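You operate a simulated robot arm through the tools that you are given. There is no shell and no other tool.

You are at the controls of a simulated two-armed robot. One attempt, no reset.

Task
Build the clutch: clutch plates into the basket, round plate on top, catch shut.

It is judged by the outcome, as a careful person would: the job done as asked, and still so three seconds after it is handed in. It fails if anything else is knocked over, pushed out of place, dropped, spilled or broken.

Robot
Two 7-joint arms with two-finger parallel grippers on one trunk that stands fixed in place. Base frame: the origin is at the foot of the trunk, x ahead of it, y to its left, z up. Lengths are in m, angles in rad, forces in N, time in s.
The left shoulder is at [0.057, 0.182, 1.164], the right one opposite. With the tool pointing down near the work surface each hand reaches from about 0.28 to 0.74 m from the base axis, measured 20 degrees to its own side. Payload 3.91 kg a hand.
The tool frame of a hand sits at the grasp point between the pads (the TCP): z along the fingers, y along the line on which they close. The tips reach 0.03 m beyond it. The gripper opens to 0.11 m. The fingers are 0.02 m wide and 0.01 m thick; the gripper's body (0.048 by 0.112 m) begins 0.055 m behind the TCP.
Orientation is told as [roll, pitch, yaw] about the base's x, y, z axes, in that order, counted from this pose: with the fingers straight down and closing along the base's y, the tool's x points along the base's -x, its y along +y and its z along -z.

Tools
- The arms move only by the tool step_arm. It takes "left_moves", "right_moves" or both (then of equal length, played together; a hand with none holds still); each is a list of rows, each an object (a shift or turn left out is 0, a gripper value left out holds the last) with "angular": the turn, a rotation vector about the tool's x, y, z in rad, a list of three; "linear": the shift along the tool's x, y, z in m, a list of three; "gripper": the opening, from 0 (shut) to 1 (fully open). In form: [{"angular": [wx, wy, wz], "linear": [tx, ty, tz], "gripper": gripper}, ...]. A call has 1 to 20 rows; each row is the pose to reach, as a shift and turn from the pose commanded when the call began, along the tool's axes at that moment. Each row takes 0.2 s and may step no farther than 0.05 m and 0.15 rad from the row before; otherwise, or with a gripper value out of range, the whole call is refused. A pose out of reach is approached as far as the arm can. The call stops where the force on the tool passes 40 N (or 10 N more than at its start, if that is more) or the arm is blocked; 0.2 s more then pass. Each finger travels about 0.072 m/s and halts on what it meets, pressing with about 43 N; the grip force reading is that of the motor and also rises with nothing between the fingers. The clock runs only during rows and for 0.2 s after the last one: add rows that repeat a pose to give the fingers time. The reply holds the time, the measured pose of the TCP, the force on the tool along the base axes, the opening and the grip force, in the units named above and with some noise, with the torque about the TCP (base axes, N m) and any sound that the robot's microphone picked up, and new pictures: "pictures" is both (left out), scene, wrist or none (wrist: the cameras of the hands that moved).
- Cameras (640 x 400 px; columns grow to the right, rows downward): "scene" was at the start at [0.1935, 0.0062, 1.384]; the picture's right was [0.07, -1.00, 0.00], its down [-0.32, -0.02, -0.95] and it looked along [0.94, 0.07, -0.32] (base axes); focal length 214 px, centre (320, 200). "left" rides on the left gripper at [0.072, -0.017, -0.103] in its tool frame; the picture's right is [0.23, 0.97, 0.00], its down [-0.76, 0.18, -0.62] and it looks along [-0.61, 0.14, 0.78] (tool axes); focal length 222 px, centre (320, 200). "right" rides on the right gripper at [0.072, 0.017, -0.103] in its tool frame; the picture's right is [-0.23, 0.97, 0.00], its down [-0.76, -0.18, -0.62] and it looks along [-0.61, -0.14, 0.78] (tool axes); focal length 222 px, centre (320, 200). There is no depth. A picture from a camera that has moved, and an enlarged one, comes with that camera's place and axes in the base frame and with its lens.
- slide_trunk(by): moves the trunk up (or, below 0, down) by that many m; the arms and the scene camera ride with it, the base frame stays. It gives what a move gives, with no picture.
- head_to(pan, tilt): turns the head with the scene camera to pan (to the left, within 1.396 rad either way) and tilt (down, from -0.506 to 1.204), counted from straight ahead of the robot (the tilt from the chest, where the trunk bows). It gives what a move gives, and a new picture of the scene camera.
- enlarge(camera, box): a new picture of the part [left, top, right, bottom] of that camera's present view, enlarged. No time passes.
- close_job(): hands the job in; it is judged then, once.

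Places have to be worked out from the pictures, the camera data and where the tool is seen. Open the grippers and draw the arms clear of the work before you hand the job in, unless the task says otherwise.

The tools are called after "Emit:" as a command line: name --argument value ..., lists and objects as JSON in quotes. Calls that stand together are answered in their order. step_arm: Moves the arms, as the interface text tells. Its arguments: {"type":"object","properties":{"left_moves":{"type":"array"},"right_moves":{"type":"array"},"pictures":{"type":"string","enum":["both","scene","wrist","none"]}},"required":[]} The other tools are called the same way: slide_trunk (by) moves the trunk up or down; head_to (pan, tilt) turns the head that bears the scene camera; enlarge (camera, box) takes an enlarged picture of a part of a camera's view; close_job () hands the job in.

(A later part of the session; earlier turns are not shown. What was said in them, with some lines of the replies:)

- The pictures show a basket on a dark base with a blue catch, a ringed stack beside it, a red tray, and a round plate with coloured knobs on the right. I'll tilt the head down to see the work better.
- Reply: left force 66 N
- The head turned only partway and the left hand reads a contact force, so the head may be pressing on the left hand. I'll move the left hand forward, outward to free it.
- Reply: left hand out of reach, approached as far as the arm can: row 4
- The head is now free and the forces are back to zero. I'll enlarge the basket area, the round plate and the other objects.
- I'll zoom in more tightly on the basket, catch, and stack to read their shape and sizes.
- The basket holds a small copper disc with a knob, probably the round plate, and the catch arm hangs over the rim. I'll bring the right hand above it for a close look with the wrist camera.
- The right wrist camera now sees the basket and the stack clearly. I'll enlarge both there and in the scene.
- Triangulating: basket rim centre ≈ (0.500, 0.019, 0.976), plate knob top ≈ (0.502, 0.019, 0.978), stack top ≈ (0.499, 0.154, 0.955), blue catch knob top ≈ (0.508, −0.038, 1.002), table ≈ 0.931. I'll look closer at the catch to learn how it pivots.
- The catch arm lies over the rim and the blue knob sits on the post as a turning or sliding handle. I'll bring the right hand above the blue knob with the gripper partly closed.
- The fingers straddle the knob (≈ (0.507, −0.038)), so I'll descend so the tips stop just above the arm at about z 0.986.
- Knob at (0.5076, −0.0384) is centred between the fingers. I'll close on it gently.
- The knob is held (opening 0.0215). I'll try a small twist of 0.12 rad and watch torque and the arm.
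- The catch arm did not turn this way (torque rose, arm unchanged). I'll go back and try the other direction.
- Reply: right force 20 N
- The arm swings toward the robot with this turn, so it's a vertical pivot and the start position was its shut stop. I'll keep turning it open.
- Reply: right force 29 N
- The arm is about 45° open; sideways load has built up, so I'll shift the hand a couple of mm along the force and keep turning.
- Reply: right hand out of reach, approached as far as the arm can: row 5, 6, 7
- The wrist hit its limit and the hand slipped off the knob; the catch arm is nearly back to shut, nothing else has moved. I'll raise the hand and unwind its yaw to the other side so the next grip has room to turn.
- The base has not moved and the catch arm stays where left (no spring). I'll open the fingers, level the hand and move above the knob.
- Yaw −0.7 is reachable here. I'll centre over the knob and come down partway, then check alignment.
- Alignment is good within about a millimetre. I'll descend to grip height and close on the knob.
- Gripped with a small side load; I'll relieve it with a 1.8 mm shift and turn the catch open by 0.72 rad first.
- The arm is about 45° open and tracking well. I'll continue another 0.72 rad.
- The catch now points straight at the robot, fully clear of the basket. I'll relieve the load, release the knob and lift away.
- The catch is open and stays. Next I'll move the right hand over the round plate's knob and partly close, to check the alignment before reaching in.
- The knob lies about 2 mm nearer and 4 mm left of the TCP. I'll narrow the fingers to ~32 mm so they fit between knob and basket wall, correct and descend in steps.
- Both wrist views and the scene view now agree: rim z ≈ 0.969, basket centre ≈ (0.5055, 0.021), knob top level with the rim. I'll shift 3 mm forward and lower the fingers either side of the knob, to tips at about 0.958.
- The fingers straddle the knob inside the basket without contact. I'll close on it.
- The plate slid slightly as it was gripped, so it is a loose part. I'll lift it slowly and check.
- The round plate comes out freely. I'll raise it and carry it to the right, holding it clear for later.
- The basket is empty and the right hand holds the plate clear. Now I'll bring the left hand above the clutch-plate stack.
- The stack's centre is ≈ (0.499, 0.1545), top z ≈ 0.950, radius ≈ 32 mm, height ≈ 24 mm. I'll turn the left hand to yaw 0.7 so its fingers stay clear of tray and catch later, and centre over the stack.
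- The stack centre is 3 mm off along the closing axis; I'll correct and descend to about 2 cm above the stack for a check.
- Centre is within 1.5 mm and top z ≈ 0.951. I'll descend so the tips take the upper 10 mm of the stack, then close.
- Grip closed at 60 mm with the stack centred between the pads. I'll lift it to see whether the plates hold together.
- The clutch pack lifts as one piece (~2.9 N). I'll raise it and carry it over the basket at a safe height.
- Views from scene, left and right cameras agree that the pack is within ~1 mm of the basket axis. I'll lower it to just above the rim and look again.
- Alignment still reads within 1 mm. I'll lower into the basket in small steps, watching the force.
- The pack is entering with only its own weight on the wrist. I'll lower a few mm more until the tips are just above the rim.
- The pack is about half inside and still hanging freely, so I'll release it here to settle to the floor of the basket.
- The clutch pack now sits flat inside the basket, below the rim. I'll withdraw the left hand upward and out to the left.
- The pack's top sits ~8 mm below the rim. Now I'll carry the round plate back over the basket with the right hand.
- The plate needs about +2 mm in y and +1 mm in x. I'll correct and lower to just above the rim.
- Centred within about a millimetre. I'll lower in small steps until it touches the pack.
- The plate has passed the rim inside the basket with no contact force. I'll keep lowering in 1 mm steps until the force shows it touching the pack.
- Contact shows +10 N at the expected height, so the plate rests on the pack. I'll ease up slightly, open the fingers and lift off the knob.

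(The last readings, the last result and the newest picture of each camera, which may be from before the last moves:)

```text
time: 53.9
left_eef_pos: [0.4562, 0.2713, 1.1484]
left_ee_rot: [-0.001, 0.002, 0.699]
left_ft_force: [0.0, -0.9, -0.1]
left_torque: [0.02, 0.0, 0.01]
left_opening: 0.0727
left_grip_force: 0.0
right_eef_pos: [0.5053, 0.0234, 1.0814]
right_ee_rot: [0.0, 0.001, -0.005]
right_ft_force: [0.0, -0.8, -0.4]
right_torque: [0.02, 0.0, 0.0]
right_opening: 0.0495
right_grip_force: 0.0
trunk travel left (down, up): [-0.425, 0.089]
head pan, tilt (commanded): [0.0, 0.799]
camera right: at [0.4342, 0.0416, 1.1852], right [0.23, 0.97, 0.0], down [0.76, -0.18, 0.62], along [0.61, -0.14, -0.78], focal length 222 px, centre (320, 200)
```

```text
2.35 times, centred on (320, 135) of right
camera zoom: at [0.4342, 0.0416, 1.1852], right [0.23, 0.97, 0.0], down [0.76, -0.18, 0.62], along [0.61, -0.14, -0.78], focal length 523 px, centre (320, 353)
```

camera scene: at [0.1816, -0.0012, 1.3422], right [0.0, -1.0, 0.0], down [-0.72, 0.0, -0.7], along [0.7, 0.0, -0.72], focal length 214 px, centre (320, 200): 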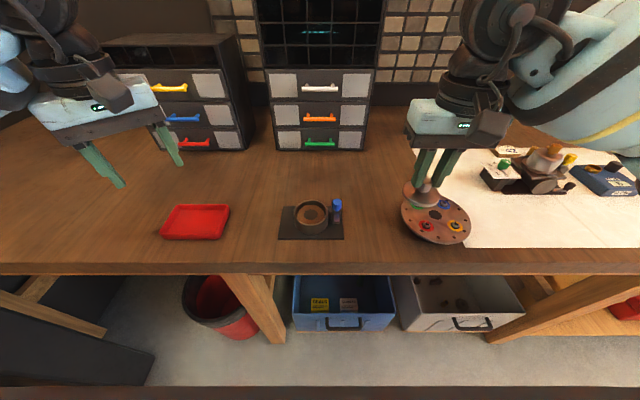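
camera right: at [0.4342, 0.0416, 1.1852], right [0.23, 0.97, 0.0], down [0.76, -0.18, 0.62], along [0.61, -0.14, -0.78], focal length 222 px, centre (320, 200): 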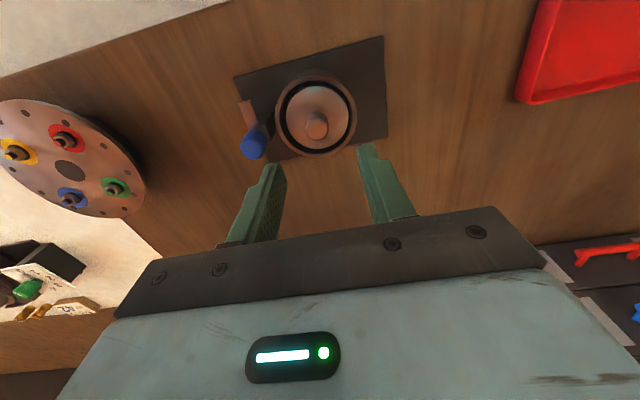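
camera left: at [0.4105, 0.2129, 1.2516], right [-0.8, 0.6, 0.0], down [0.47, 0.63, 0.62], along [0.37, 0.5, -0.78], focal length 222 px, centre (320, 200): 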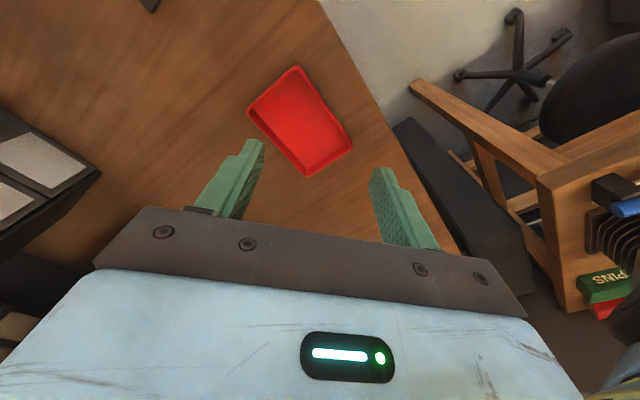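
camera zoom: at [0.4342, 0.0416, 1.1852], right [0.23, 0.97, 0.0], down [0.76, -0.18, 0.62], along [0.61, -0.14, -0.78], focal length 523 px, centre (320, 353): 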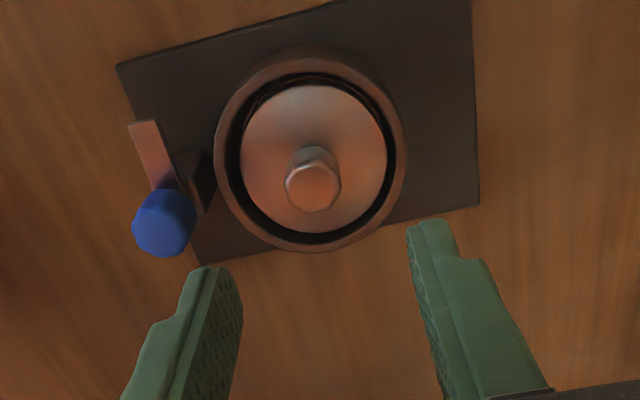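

The round plate is seated in the basket on the pack. Now I'll move the right hand back over the blue knob and pre-turn the wrist to yaw +0.77 so it can close the catch.

Emit:
step_arm --right_moves '[{"linear": [-0.001, -0.031, 0], "gripper": 0.5}, {"linear": [-0.0018, -0.0622, 0], "gripper": 0.5}, {"linear": [-0.0018, -0.0622, 0], "angular": [0, 0, -0.13]}, {"linear": [-0.0018, -0.0622, 0], "angular": [0, 0, -0.26]}, {"linear": [-0.0018, -0.0622, 0], "angular": [0, 0, -0.39]}, {"linear": [-0.0018, -0.0622, 0], "angular": [0, 0, -0.52]}, {"linear": [-0.0018, -0.0622, 0], "angular": [0, 0, -0.65]}, {"linear": [-0.0018, -0.0622, 0], "angular": [0, 0, -0.77]}, {"linear": [-0.0018, -0.0622, 0.02], "angular": [0, 0, -0.77]}, {"linear": [-0.0018, -0.0622, 0.04], "angular": [0, 0, -0.77]}, {"linear": [-0.0018, -0.0622, 0.04], "angular": [0, 0, -0.77]}]' --pictures "wrist"

Emit:
enlarge --camera "scene" --box '[286, 170, 366, 235]'

Emit:
enlarge --camera "right" --box '[210, 60, 430, 230]'

```text
time: 56.3
left_eef_pos: [0.4545, 0.2721, 1.1482]
left_ee_rot: [0.0, 0.001, 0.698]
left_ft_force: [0.2, 0.1, -0.8]
left_torque: [-0.04, 0.02, 0.03]
left_opening: 0.0727
left_grip_force: 0.0
right_eef_pos: [0.5048, -0.0422, 1.0421]
right_ee_rot: [-0.001, 0.0, 0.764]
right_ft_force: [-0.1, 0.0, 0.0]
right_torque: [0.0, -0.01, 0.03]
right_opening: 0.055
right_grip_force: 0.1
trunk travel left (down, up): [-0.425, 0.089]
head pan, tilt (commanded): [0.0, 0.799]
camera right: at [0.441, -0.0802, 1.1449], right [-0.51, 0.86, 0.0], down [0.67, 0.4, 0.62], along [0.54, 0.32, -0.78], focal length 222 px, centre (320, 200)
```

right: 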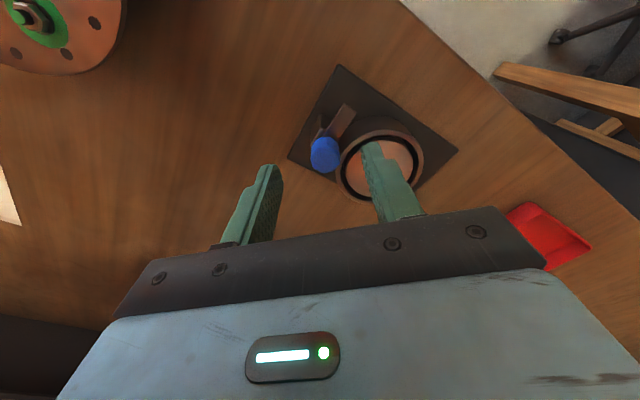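

```text
6.15 times, centred on (326, 202) of scene
camera zoom: at [0.1811, -0.0002, 1.3423], right [0.0, -1.0, 0.0], down [-0.72, 0.0, -0.7], along [0.7, 0.0, -0.72], focal length 1320 px, centre (283, 185)
```

zoom: 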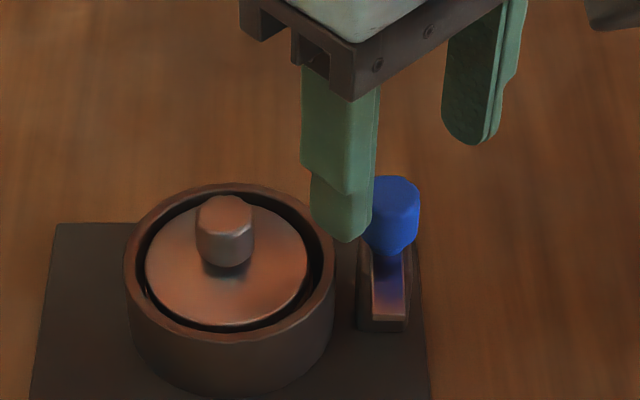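

```text
2.35 times, centred on (320, 145) of right
camera zoom: at [0.441, -0.0802, 1.1449], right [-0.51, 0.86, 0.0], down [0.67, 0.4, 0.62], along [0.54, 0.32, -0.78], focal length 523 px, centre (320, 329)
```

zoom: 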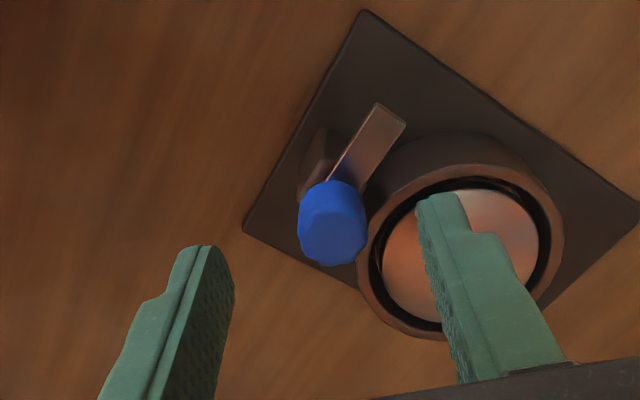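

The knob is about 5 mm forward and 2 mm along the closing axis from the TCP. I'll correct, descend to grip height and close on it.

Emit:
step_arm --right_moves '[{"linear": [-0.0052, 0.0022, 0.0]}, {"linear": [-0.0052, 0.0022, 0.014]}, {"linear": [-0.0052, 0.0022, 0.027]}, {"linear": [-0.0052, 0.0022, 0.027]}]' --pictures "none"

Emit:
enlarge --camera "scene" --box '[286, 170, 366, 235]'

Emit:
enlarge --camera "right" --box '[210, 60, 430, 230]'

```text
time: 57.3
left_eef_pos: [0.4567, 0.2715, 1.1493]
left_ee_rot: [-0.003, 0.003, 0.699]
left_ft_force: [0.3, 0.0, -0.2]
left_torque: [0.01, 0.01, 0.01]
left_opening: 0.0725
left_grip_force: 0.1
right_eef_pos: [0.5097, -0.0372, 1.0149]
right_ee_rot: [-0.003, 0.0, 0.765]
right_ft_force: [-0.3, 0.2, -0.7]
right_torque: [0.03, -0.01, -0.01]
right_opening: 0.0552
right_grip_force: 0.0
trunk travel left (down, up): [-0.425, 0.089]
head pan, tilt (commanded): [0.0, 0.799]
```

```text
6.15 times, centred on (326, 202) of scene
camera zoom: at [0.1811, -0.0004, 1.3423], right [0.0, -1.0, 0.0], down [-0.72, 0.0, -0.7], along [0.7, 0.0, -0.72], focal length 1320 px, centre (283, 185)
```

zoom: 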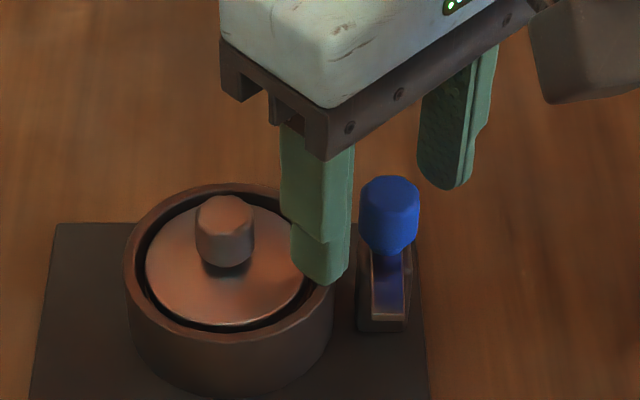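

```text
2.35 times, centred on (320, 145) of right
camera zoom: at [0.445, -0.0739, 1.1177], right [-0.51, 0.86, 0.0], down [0.67, 0.4, 0.62], along [0.54, 0.32, -0.78], focal length 523 px, centre (320, 329)
```

zoom: 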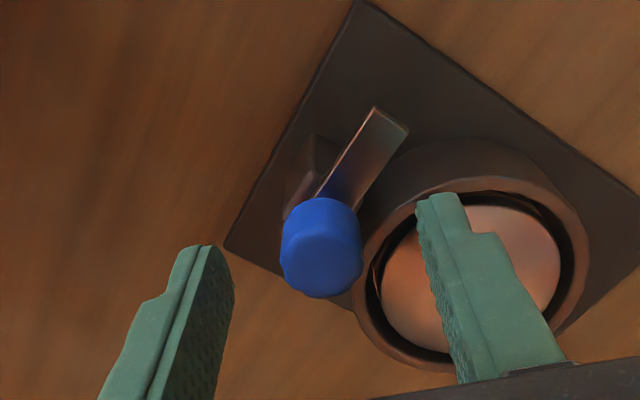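

Well centred now. I'll close on the knob.

Emit:
step_arm --right_moves '[{"linear": [0.0015, 0.0008, 0], "gripper": 0.3}, {"linear": [0.0015, 0.0008, 0], "gripper": 0.25}, {"linear": [0.0015, 0.0008, 0], "gripper": 0.12}, {"linear": [0.0015, 0.0008, 0], "gripper": 0.12}, {"linear": [0.0015, 0.0008, 0], "gripper": 0.12}]' --pictures "none"

Emit:
enlarge --camera "scene" --box '[286, 170, 366, 235]'

```text
time: 58.5
left_eef_pos: [0.4555, 0.2734, 1.1473]
left_ee_rot: [-0.001, 0.002, 0.698]
left_ft_force: [-0.1, -0.4, -0.1]
left_torque: [-0.04, 0.0, 0.01]
left_opening: 0.0724
left_grip_force: 0.1
right_eef_pos: [0.5063, -0.0369, 1.0143]
right_ee_rot: [0.0, 0.0, 0.764]
right_ft_force: [-3.1, 1.9, -1.8]
right_torque: [0.3, 0.0, 0.01]
right_opening: 0.0209
right_grip_force: 45.4
trunk travel left (down, up): [-0.425, 0.089]
head pan, tilt (commanded): [0.0, 0.799]
```

```text
6.15 times, centred on (326, 202) of scene
camera zoom: at [0.1808, -0.0001, 1.3423], right [0.0, -1.0, 0.0], down [-0.72, 0.0, -0.7], along [0.7, 0.0, -0.72], focal length 1320 px, centre (283, 185)
```

zoom: 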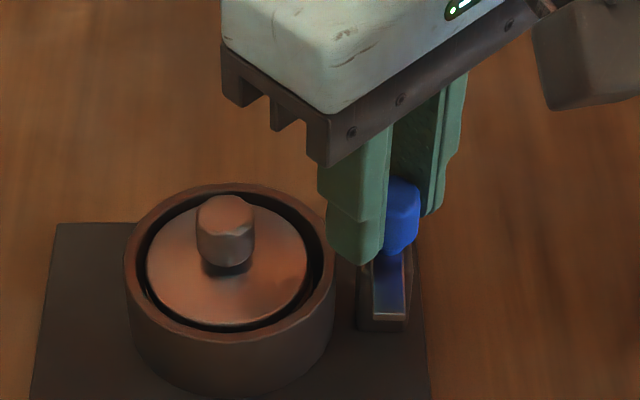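

Gripped with little side load. I'll turn the catch back toward the basket by 0.72 rad and check.

Emit:
step_arm --right_moves '[{"linear": [0, 0.0006, 0], "angular": [0, 0, 0.12]}, {"linear": [0, 0.0006, 0], "angular": [0, 0, 0.24]}, {"linear": [0, 0.0006, 0], "angular": [0, 0, 0.36]}, {"linear": [0, 0.0006, 0], "angular": [0, 0, 0.48]}, {"linear": [0, 0.0006, 0], "angular": [0, 0, 0.6]}, {"linear": [0, 0.0006, 0], "angular": [0, 0, 0.72]}, {"linear": [0, 0.0006, 0], "angular": [0, 0, 0.72]}]' --pictures "none"

Emit:
enlarge --camera "scene" --box '[286, 170, 366, 235]'

```text
time: 60.1
left_eef_pos: [0.4571, 0.2721, 1.1468]
left_ee_rot: [0.001, 0.002, 0.698]
left_ft_force: [0.0, 0.7, -0.2]
left_torque: [-0.01, 0.0, 0.0]
left_opening: 0.0726
left_grip_force: 0.0
right_eef_pos: [0.5059, -0.0373, 1.0134]
right_ee_rot: [0.002, -0.002, 0.042]
right_ft_force: [12.0, -3.8, 5.1]
right_torque: [-0.26, 0.38, 0.05]
right_opening: 0.021
right_grip_force: 44.8
trunk travel left (down, up): [-0.425, 0.089]
head pan, tilt (commanded): [0.0, 0.799]
```

```text
6.15 times, centred on (326, 202) of scene
camera zoom: at [0.1826, -0.0008, 1.3422], right [0.0, -1.0, 0.0], down [-0.72, 0.0, -0.7], along [0.7, 0.0, -0.72], focal length 1320 px, centre (283, 185)
```

zoom: 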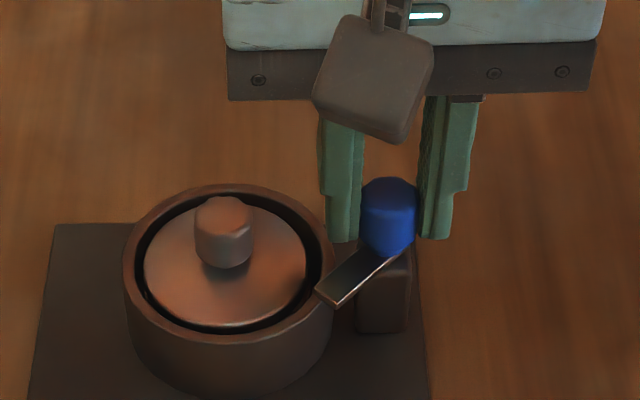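

The arm is halfway and the force modest. I'll relieve 2 mm in x and turn on, toward its shut stop.

Emit:
step_arm --right_moves '[{"linear": [-0.002, -0.0006, 0], "angular": [0, 0, 0.0]}, {"linear": [-0.002, -0.0006, 0], "angular": [0, 0, 0.12]}, {"linear": [-0.002, -0.0006, 0], "angular": [0, 0, 0.24]}, {"linear": [-0.002, -0.0006, 0], "angular": [0, 0, 0.36]}, {"linear": [-0.002, -0.0006, 0], "angular": [0, 0, 0.48]}, {"linear": [-0.002, -0.0006, 0], "angular": [0, 0, 0.6]}, {"linear": [-0.002, -0.0006, 0], "angular": [0, 0, 0.68]}, {"linear": [-0.002, -0.0006, 0], "angular": [0, 0, 0.68]}]' --pictures "none"

Emit:
enlarge --camera "scene" --box '[286, 170, 366, 235]'

Emit:
enlarge --camera "right" --box '[210, 40, 450, 220]'

```text
time: 61.9
left_eef_pos: [0.4553, 0.2709, 1.1484]
left_ee_rot: [-0.001, -0.001, 0.698]
left_ft_force: [-0.1, 0.4, 0.0]
left_torque: [-0.03, 0.03, -0.05]
left_opening: 0.0724
left_grip_force: 0.1
right_eef_pos: [0.506, -0.0391, 1.0138]
right_ee_rot: [-0.001, -0.001, -0.638]
right_ft_force: [-10.2, -16.4, -5.1]
right_torque: [-0.17, 0.56, 0.01]
right_opening: 0.0212
right_grip_force: 45.1
trunk travel left (down, up): [-0.425, 0.089]
head pan, tilt (commanded): [0.0, 0.799]
```

```text
6.15 times, centred on (326, 202) of scene
camera zoom: at [0.1803, -0.0026, 1.3424], right [0.0, -1.0, 0.0], down [-0.72, 0.0, -0.7], along [0.7, 0.0, -0.72], focal length 1320 px, centre (283, 185)
```

zoom: 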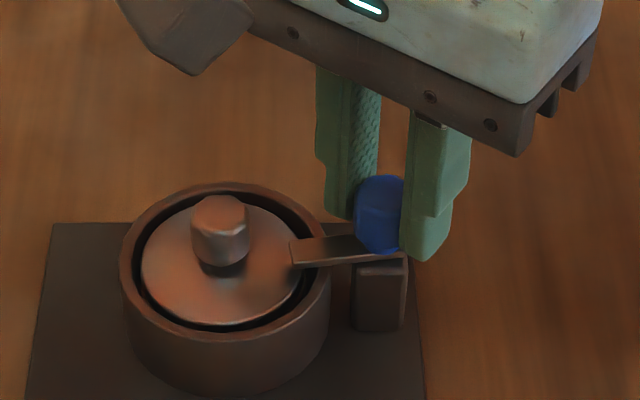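

```text
2.22 times, centred on (330, 130) of right
camera zoom: at [0.459, 0.0181, 1.1175], right [0.76, 0.65, 0.0], down [0.51, -0.6, 0.62], along [0.4, -0.48, -0.78], focal length 494 px, centre (298, 356)
```

zoom: 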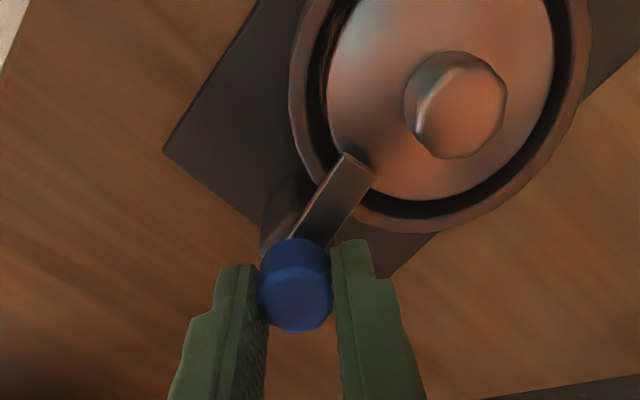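

The arm now lies over the plate edge, about 0.15 rad short of its shut stop. I'll relieve the side load and turn the last bit.

Emit:
step_arm --right_moves '[{"linear": [-0.0003, -0.0026, 0], "angular": [0, 0, 0.0]}, {"linear": [-0.0003, -0.0026, 0], "angular": [0, 0, 0.08]}, {"linear": [-0.0003, -0.0026, 0], "angular": [0, 0, 0.16]}, {"linear": [-0.0003, -0.0026, 0], "angular": [0, 0, 0.24]}, {"linear": [-0.0003, -0.0026, 0], "angular": [0, 0, 0.3]}, {"linear": [-0.0003, -0.0026, 0], "angular": [0, 0, 0.3]}]' --pictures "none"

Emit:
enlarge --camera "scene" --box '[286, 170, 366, 235]'

Emit:
enlarge --camera "right" --box '[210, 40, 450, 220]'

```text
time: 63.3
left_eef_pos: [0.4557, 0.2711, 1.148]
left_ee_rot: [-0.002, 0.003, 0.698]
left_ft_force: [-0.3, -0.7, 0.3]
left_torque: [-0.03, 0.04, 0.0]
left_opening: 0.0725
left_grip_force: 0.1
right_eef_pos: [0.5075, -0.039, 1.0137]
right_ee_rot: [0.002, 0.0, -0.935]
right_ft_force: [0.5, -0.2, -0.8]
right_torque: [-0.45, 0.28, 0.39]
right_opening: 0.0215
right_grip_force: 44.9
trunk travel left (down, up): [-0.425, 0.089]
head pan, tilt (commanded): [0.0, 0.799]
```

```text
6.15 times, centred on (326, 202) of scene
camera zoom: at [0.1813, -0.0003, 1.3423], right [0.0, -1.0, 0.0], down [-0.72, 0.0, -0.7], along [0.7, 0.0, -0.72], focal length 1320 px, centre (283, 185)
```

zoom: 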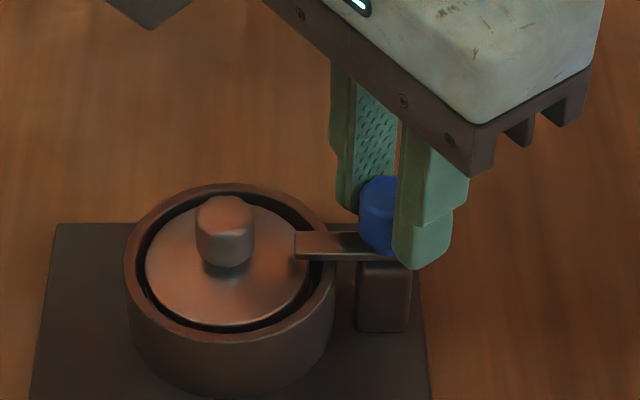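

```text
2.22 times, centred on (330, 130) of right
camera zoom: at [0.4767, 0.0296, 1.1177], right [0.92, 0.4, 0.0], down [0.31, -0.72, 0.62], along [0.25, -0.57, -0.78], focal length 494 px, centre (298, 356)
```

zoom: 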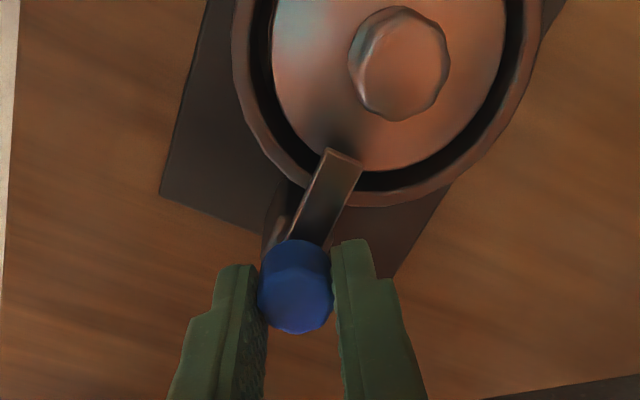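

The arm points straight across and the wrist torque shows it pressing its stop, as at the start: catch shut over the plate edge. I'll release the knob and lift away.

Emit:
step_arm --right_moves '[{"linear": [0, 0, 0], "gripper": 0.3}, {"linear": [0, 0, 0], "gripper": 0.5}, {"linear": [0, 0, 0], "gripper": 0.5}, {"linear": [0, 0, -0.03], "gripper": 0.5}, {"linear": [0, 0, -0.07], "gripper": 0.5}, {"linear": [0, 0, -0.11], "gripper": 0.5}, {"linear": [0, 0, -0.11], "gripper": 0.5}]' --pictures "both"

Emit:
enlarge --camera "scene" --box '[276, 186, 346, 241]'

Emit:
enlarge --camera "right" --box '[230, 0, 450, 170]'

```text
time: 64.9
left_eef_pos: [0.4564, 0.2726, 1.1472]
left_ee_rot: [-0.001, 0.002, 0.697]
left_ft_force: [0.6, -0.5, -0.5]
left_torque: [0.03, -0.01, -0.01]
left_opening: 0.0728
left_grip_force: 0.1
right_eef_pos: [0.5041, -0.04, 1.1263]
right_ee_rot: [0.0, -0.001, -0.935]
right_ft_force: [0.2, -0.3, -0.1]
right_torque: [0.01, -0.01, -0.03]
right_opening: 0.055
right_grip_force: 0.0
trunk travel left (down, up): [-0.425, 0.089]
head pan, tilt (commanded): [0.0, 0.799]
camera scene: at [0.1815, -0.0005, 1.3422], right [0.0, -1.0, 0.0], down [-0.72, 0.0, -0.7], along [0.7, 0.0, -0.72], focal length 214 px, centre (320, 200)
camera right: at [0.4758, 0.0291, 1.2287], right [0.92, 0.4, 0.0], down [0.31, -0.72, 0.62], along [0.25, -0.57, -0.78], focal length 222 px, centre (320, 200)
```

scene: 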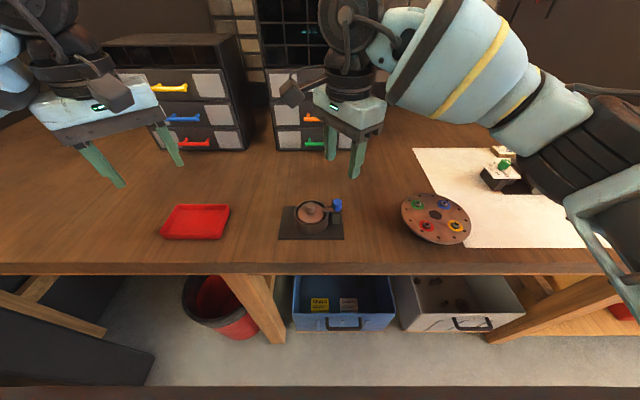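
right: 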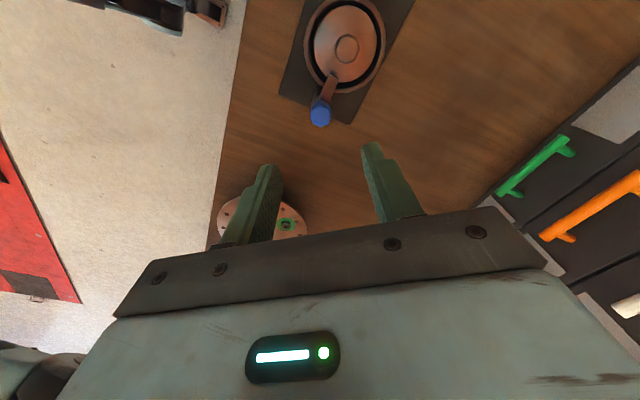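

```text
7.27 times, centred on (311, 214) of scene
camera zoom: at [0.1815, -0.0005, 1.3422], right [0.0, -1.0, 0.0], down [-0.72, 0.0, -0.7], along [0.7, 0.0, -0.72], focal length 1560 px, centre (386, 102)
```

zoom: 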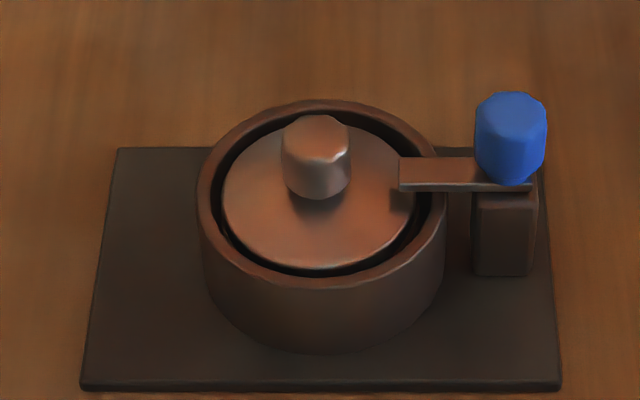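

```text
2.35 times, centred on (340, 85) of right
camera zoom: at [0.4758, 0.0291, 1.2287], right [0.92, 0.4, 0.0], down [0.31, -0.72, 0.62], along [0.25, -0.57, -0.78], focal length 523 px, centre (273, 471)
```

zoom: 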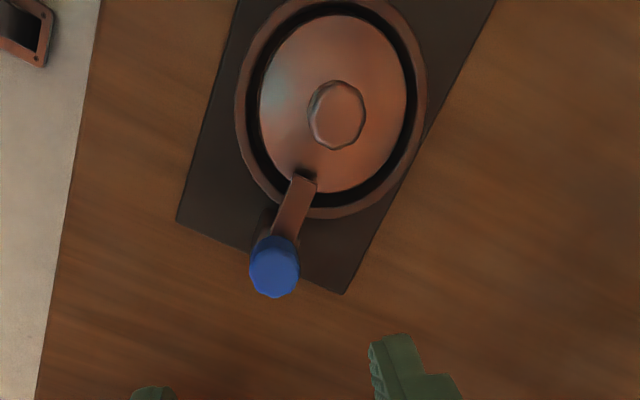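

The catch lies shut over the plate, exactly as in its original shut position, and nothing else has shifted. I'll open both grippers and draw the arms clear.

Emit:
step_arm --right_moves '[{"linear": [0, 0, -0.03], "gripper": 0.7}, {"linear": [-0.0143, -0.0354, -0.05], "gripper": 1.0}, {"linear": [-0.0286, -0.0708, -0.07], "gripper": 1.0}, {"linear": [-0.0428, -0.1062, -0.08], "gripper": 1.0}, {"linear": [-0.0571, -0.1416, -0.08], "gripper": 1.0}, {"linear": [-0.0571, -0.1416, -0.08], "gripper": 1.0}]' --left_moves '[{"linear": [0, 0, -0.03], "gripper": 0.85}, {"linear": [0, 0, -0.05], "gripper": 1.0}, {"linear": [0, 0, -0.07], "gripper": 1.0}, {"linear": [0, 0, -0.08], "gripper": 1.0}, {"linear": [0, 0, -0.08], "gripper": 1.0}, {"linear": [0, 0, -0.08], "gripper": 1.0}]' --pictures "scene"

Emit:
enlarge --camera "scene" --box '[276, 186, 346, 241]'

Emit:
enlarge --camera "scene" --box '[140, 100, 640, 280]'

```text
time: 66.3
left_eef_pos: [0.4562, 0.2723, 1.2299]
left_ee_rot: [-0.002, 0.002, 0.698]
left_ft_force: [-0.5, 0.5, 0.3]
left_torque: [0.0, 0.03, 0.02]
left_opening: 0.1096
left_grip_force: 0.0
right_eef_pos: [0.4246, -0.169, 1.2018]
right_ee_rot: [0.001, -0.001, -0.937]
right_ft_force: [1.0, 0.2, 0.8]
right_torque: [0.03, 0.02, -0.01]
right_opening: 0.1101
right_grip_force: 0.1
trunk travel left (down, up): [-0.425, 0.089]
head pan, tilt (commanded): [0.0, 0.799]
camera scene: at [0.1816, 0.0005, 1.3422], right [0.0, -1.0, 0.0], down [-0.72, 0.0, -0.7], along [0.7, 0.0, -0.72], focal length 214 px, centre (320, 200)
```

scene: 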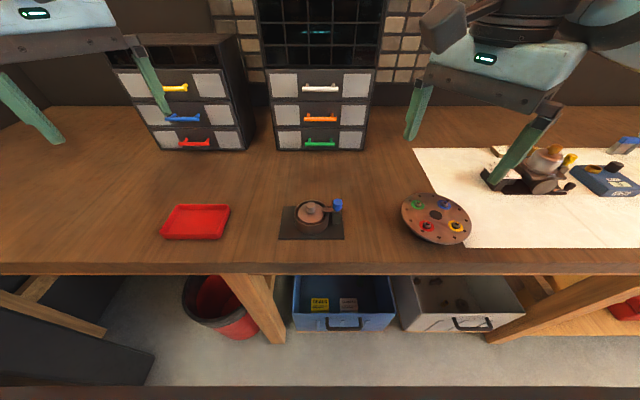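

```text
7.27 times, centred on (311, 214) of scene
camera zoom: at [0.1816, 0.0005, 1.3422], right [0.0, -1.0, 0.0], down [-0.72, 0.0, -0.7], along [0.7, 0.0, -0.72], focal length 1560 px, centre (386, 102)
```

zoom: 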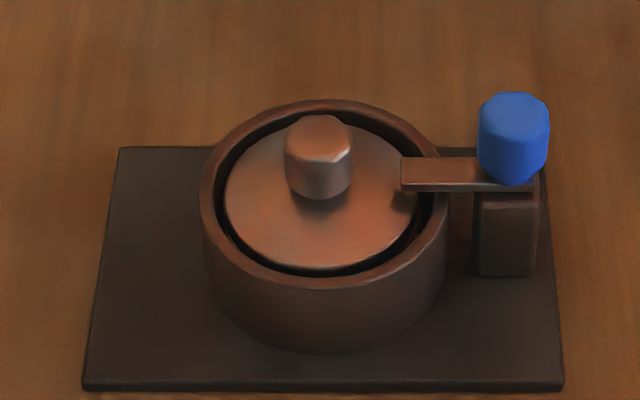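

```text
1.28 times, centred on (390, 190) of scene
camera zoom: at [0.1816, 0.0005, 1.3422], right [0.0, -1.0, 0.0], down [-0.72, 0.0, -0.7], along [0.7, 0.0, -0.72], focal length 274 px, centre (230, 213)
```

zoom: 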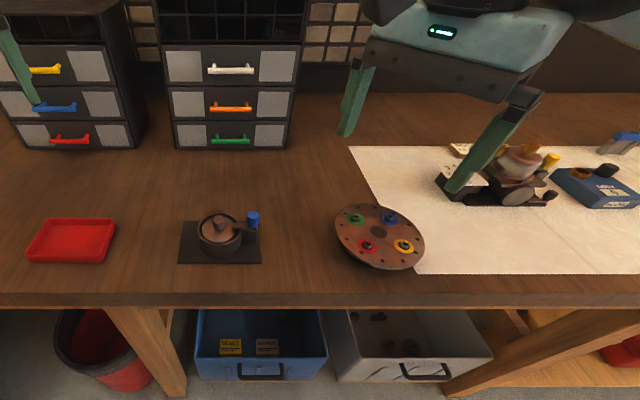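

The clutch is assembled: pack in the basket, round plate on top, catch shut over it, both grippers open and clear, and the other items where they were. I'll hand the job in.

Emit:
close_job

```text
The job is handed in.
```

I built the clutch and handed the job in. The clutch plates sit flat in the basket, the round plate rests on top of them just below the rim, and the catch is turned back to its shut stop over the plate's edge.

- **Order of work:** The round plate was already in the basket with the catch shut over it. I opened the catch, lifted the plate out with the right hand and held it clear. The left hand lowered the clutch plates in, then I put the round plate back on top and closed the catch.
- **Clutch plates:** They moved as one joined piece and weighed about 3 N. I let them go about halfway into the basket, and they dropped the last 2 cm or so and settled flat.
- **One slip:** On the first try at opening the catch, the right wrist ran out of travel and the hand slid off the blue knob. Nothing else moved, and the second try worked.
- **Head contact:** At the start, turning the head pressed it against the left hand until I moved the hand away. The forces then went back to zero.

In the last pictures the tray, the plate with the coloured nuts and the other items look where they were. Both grippers are open and clear of the work.
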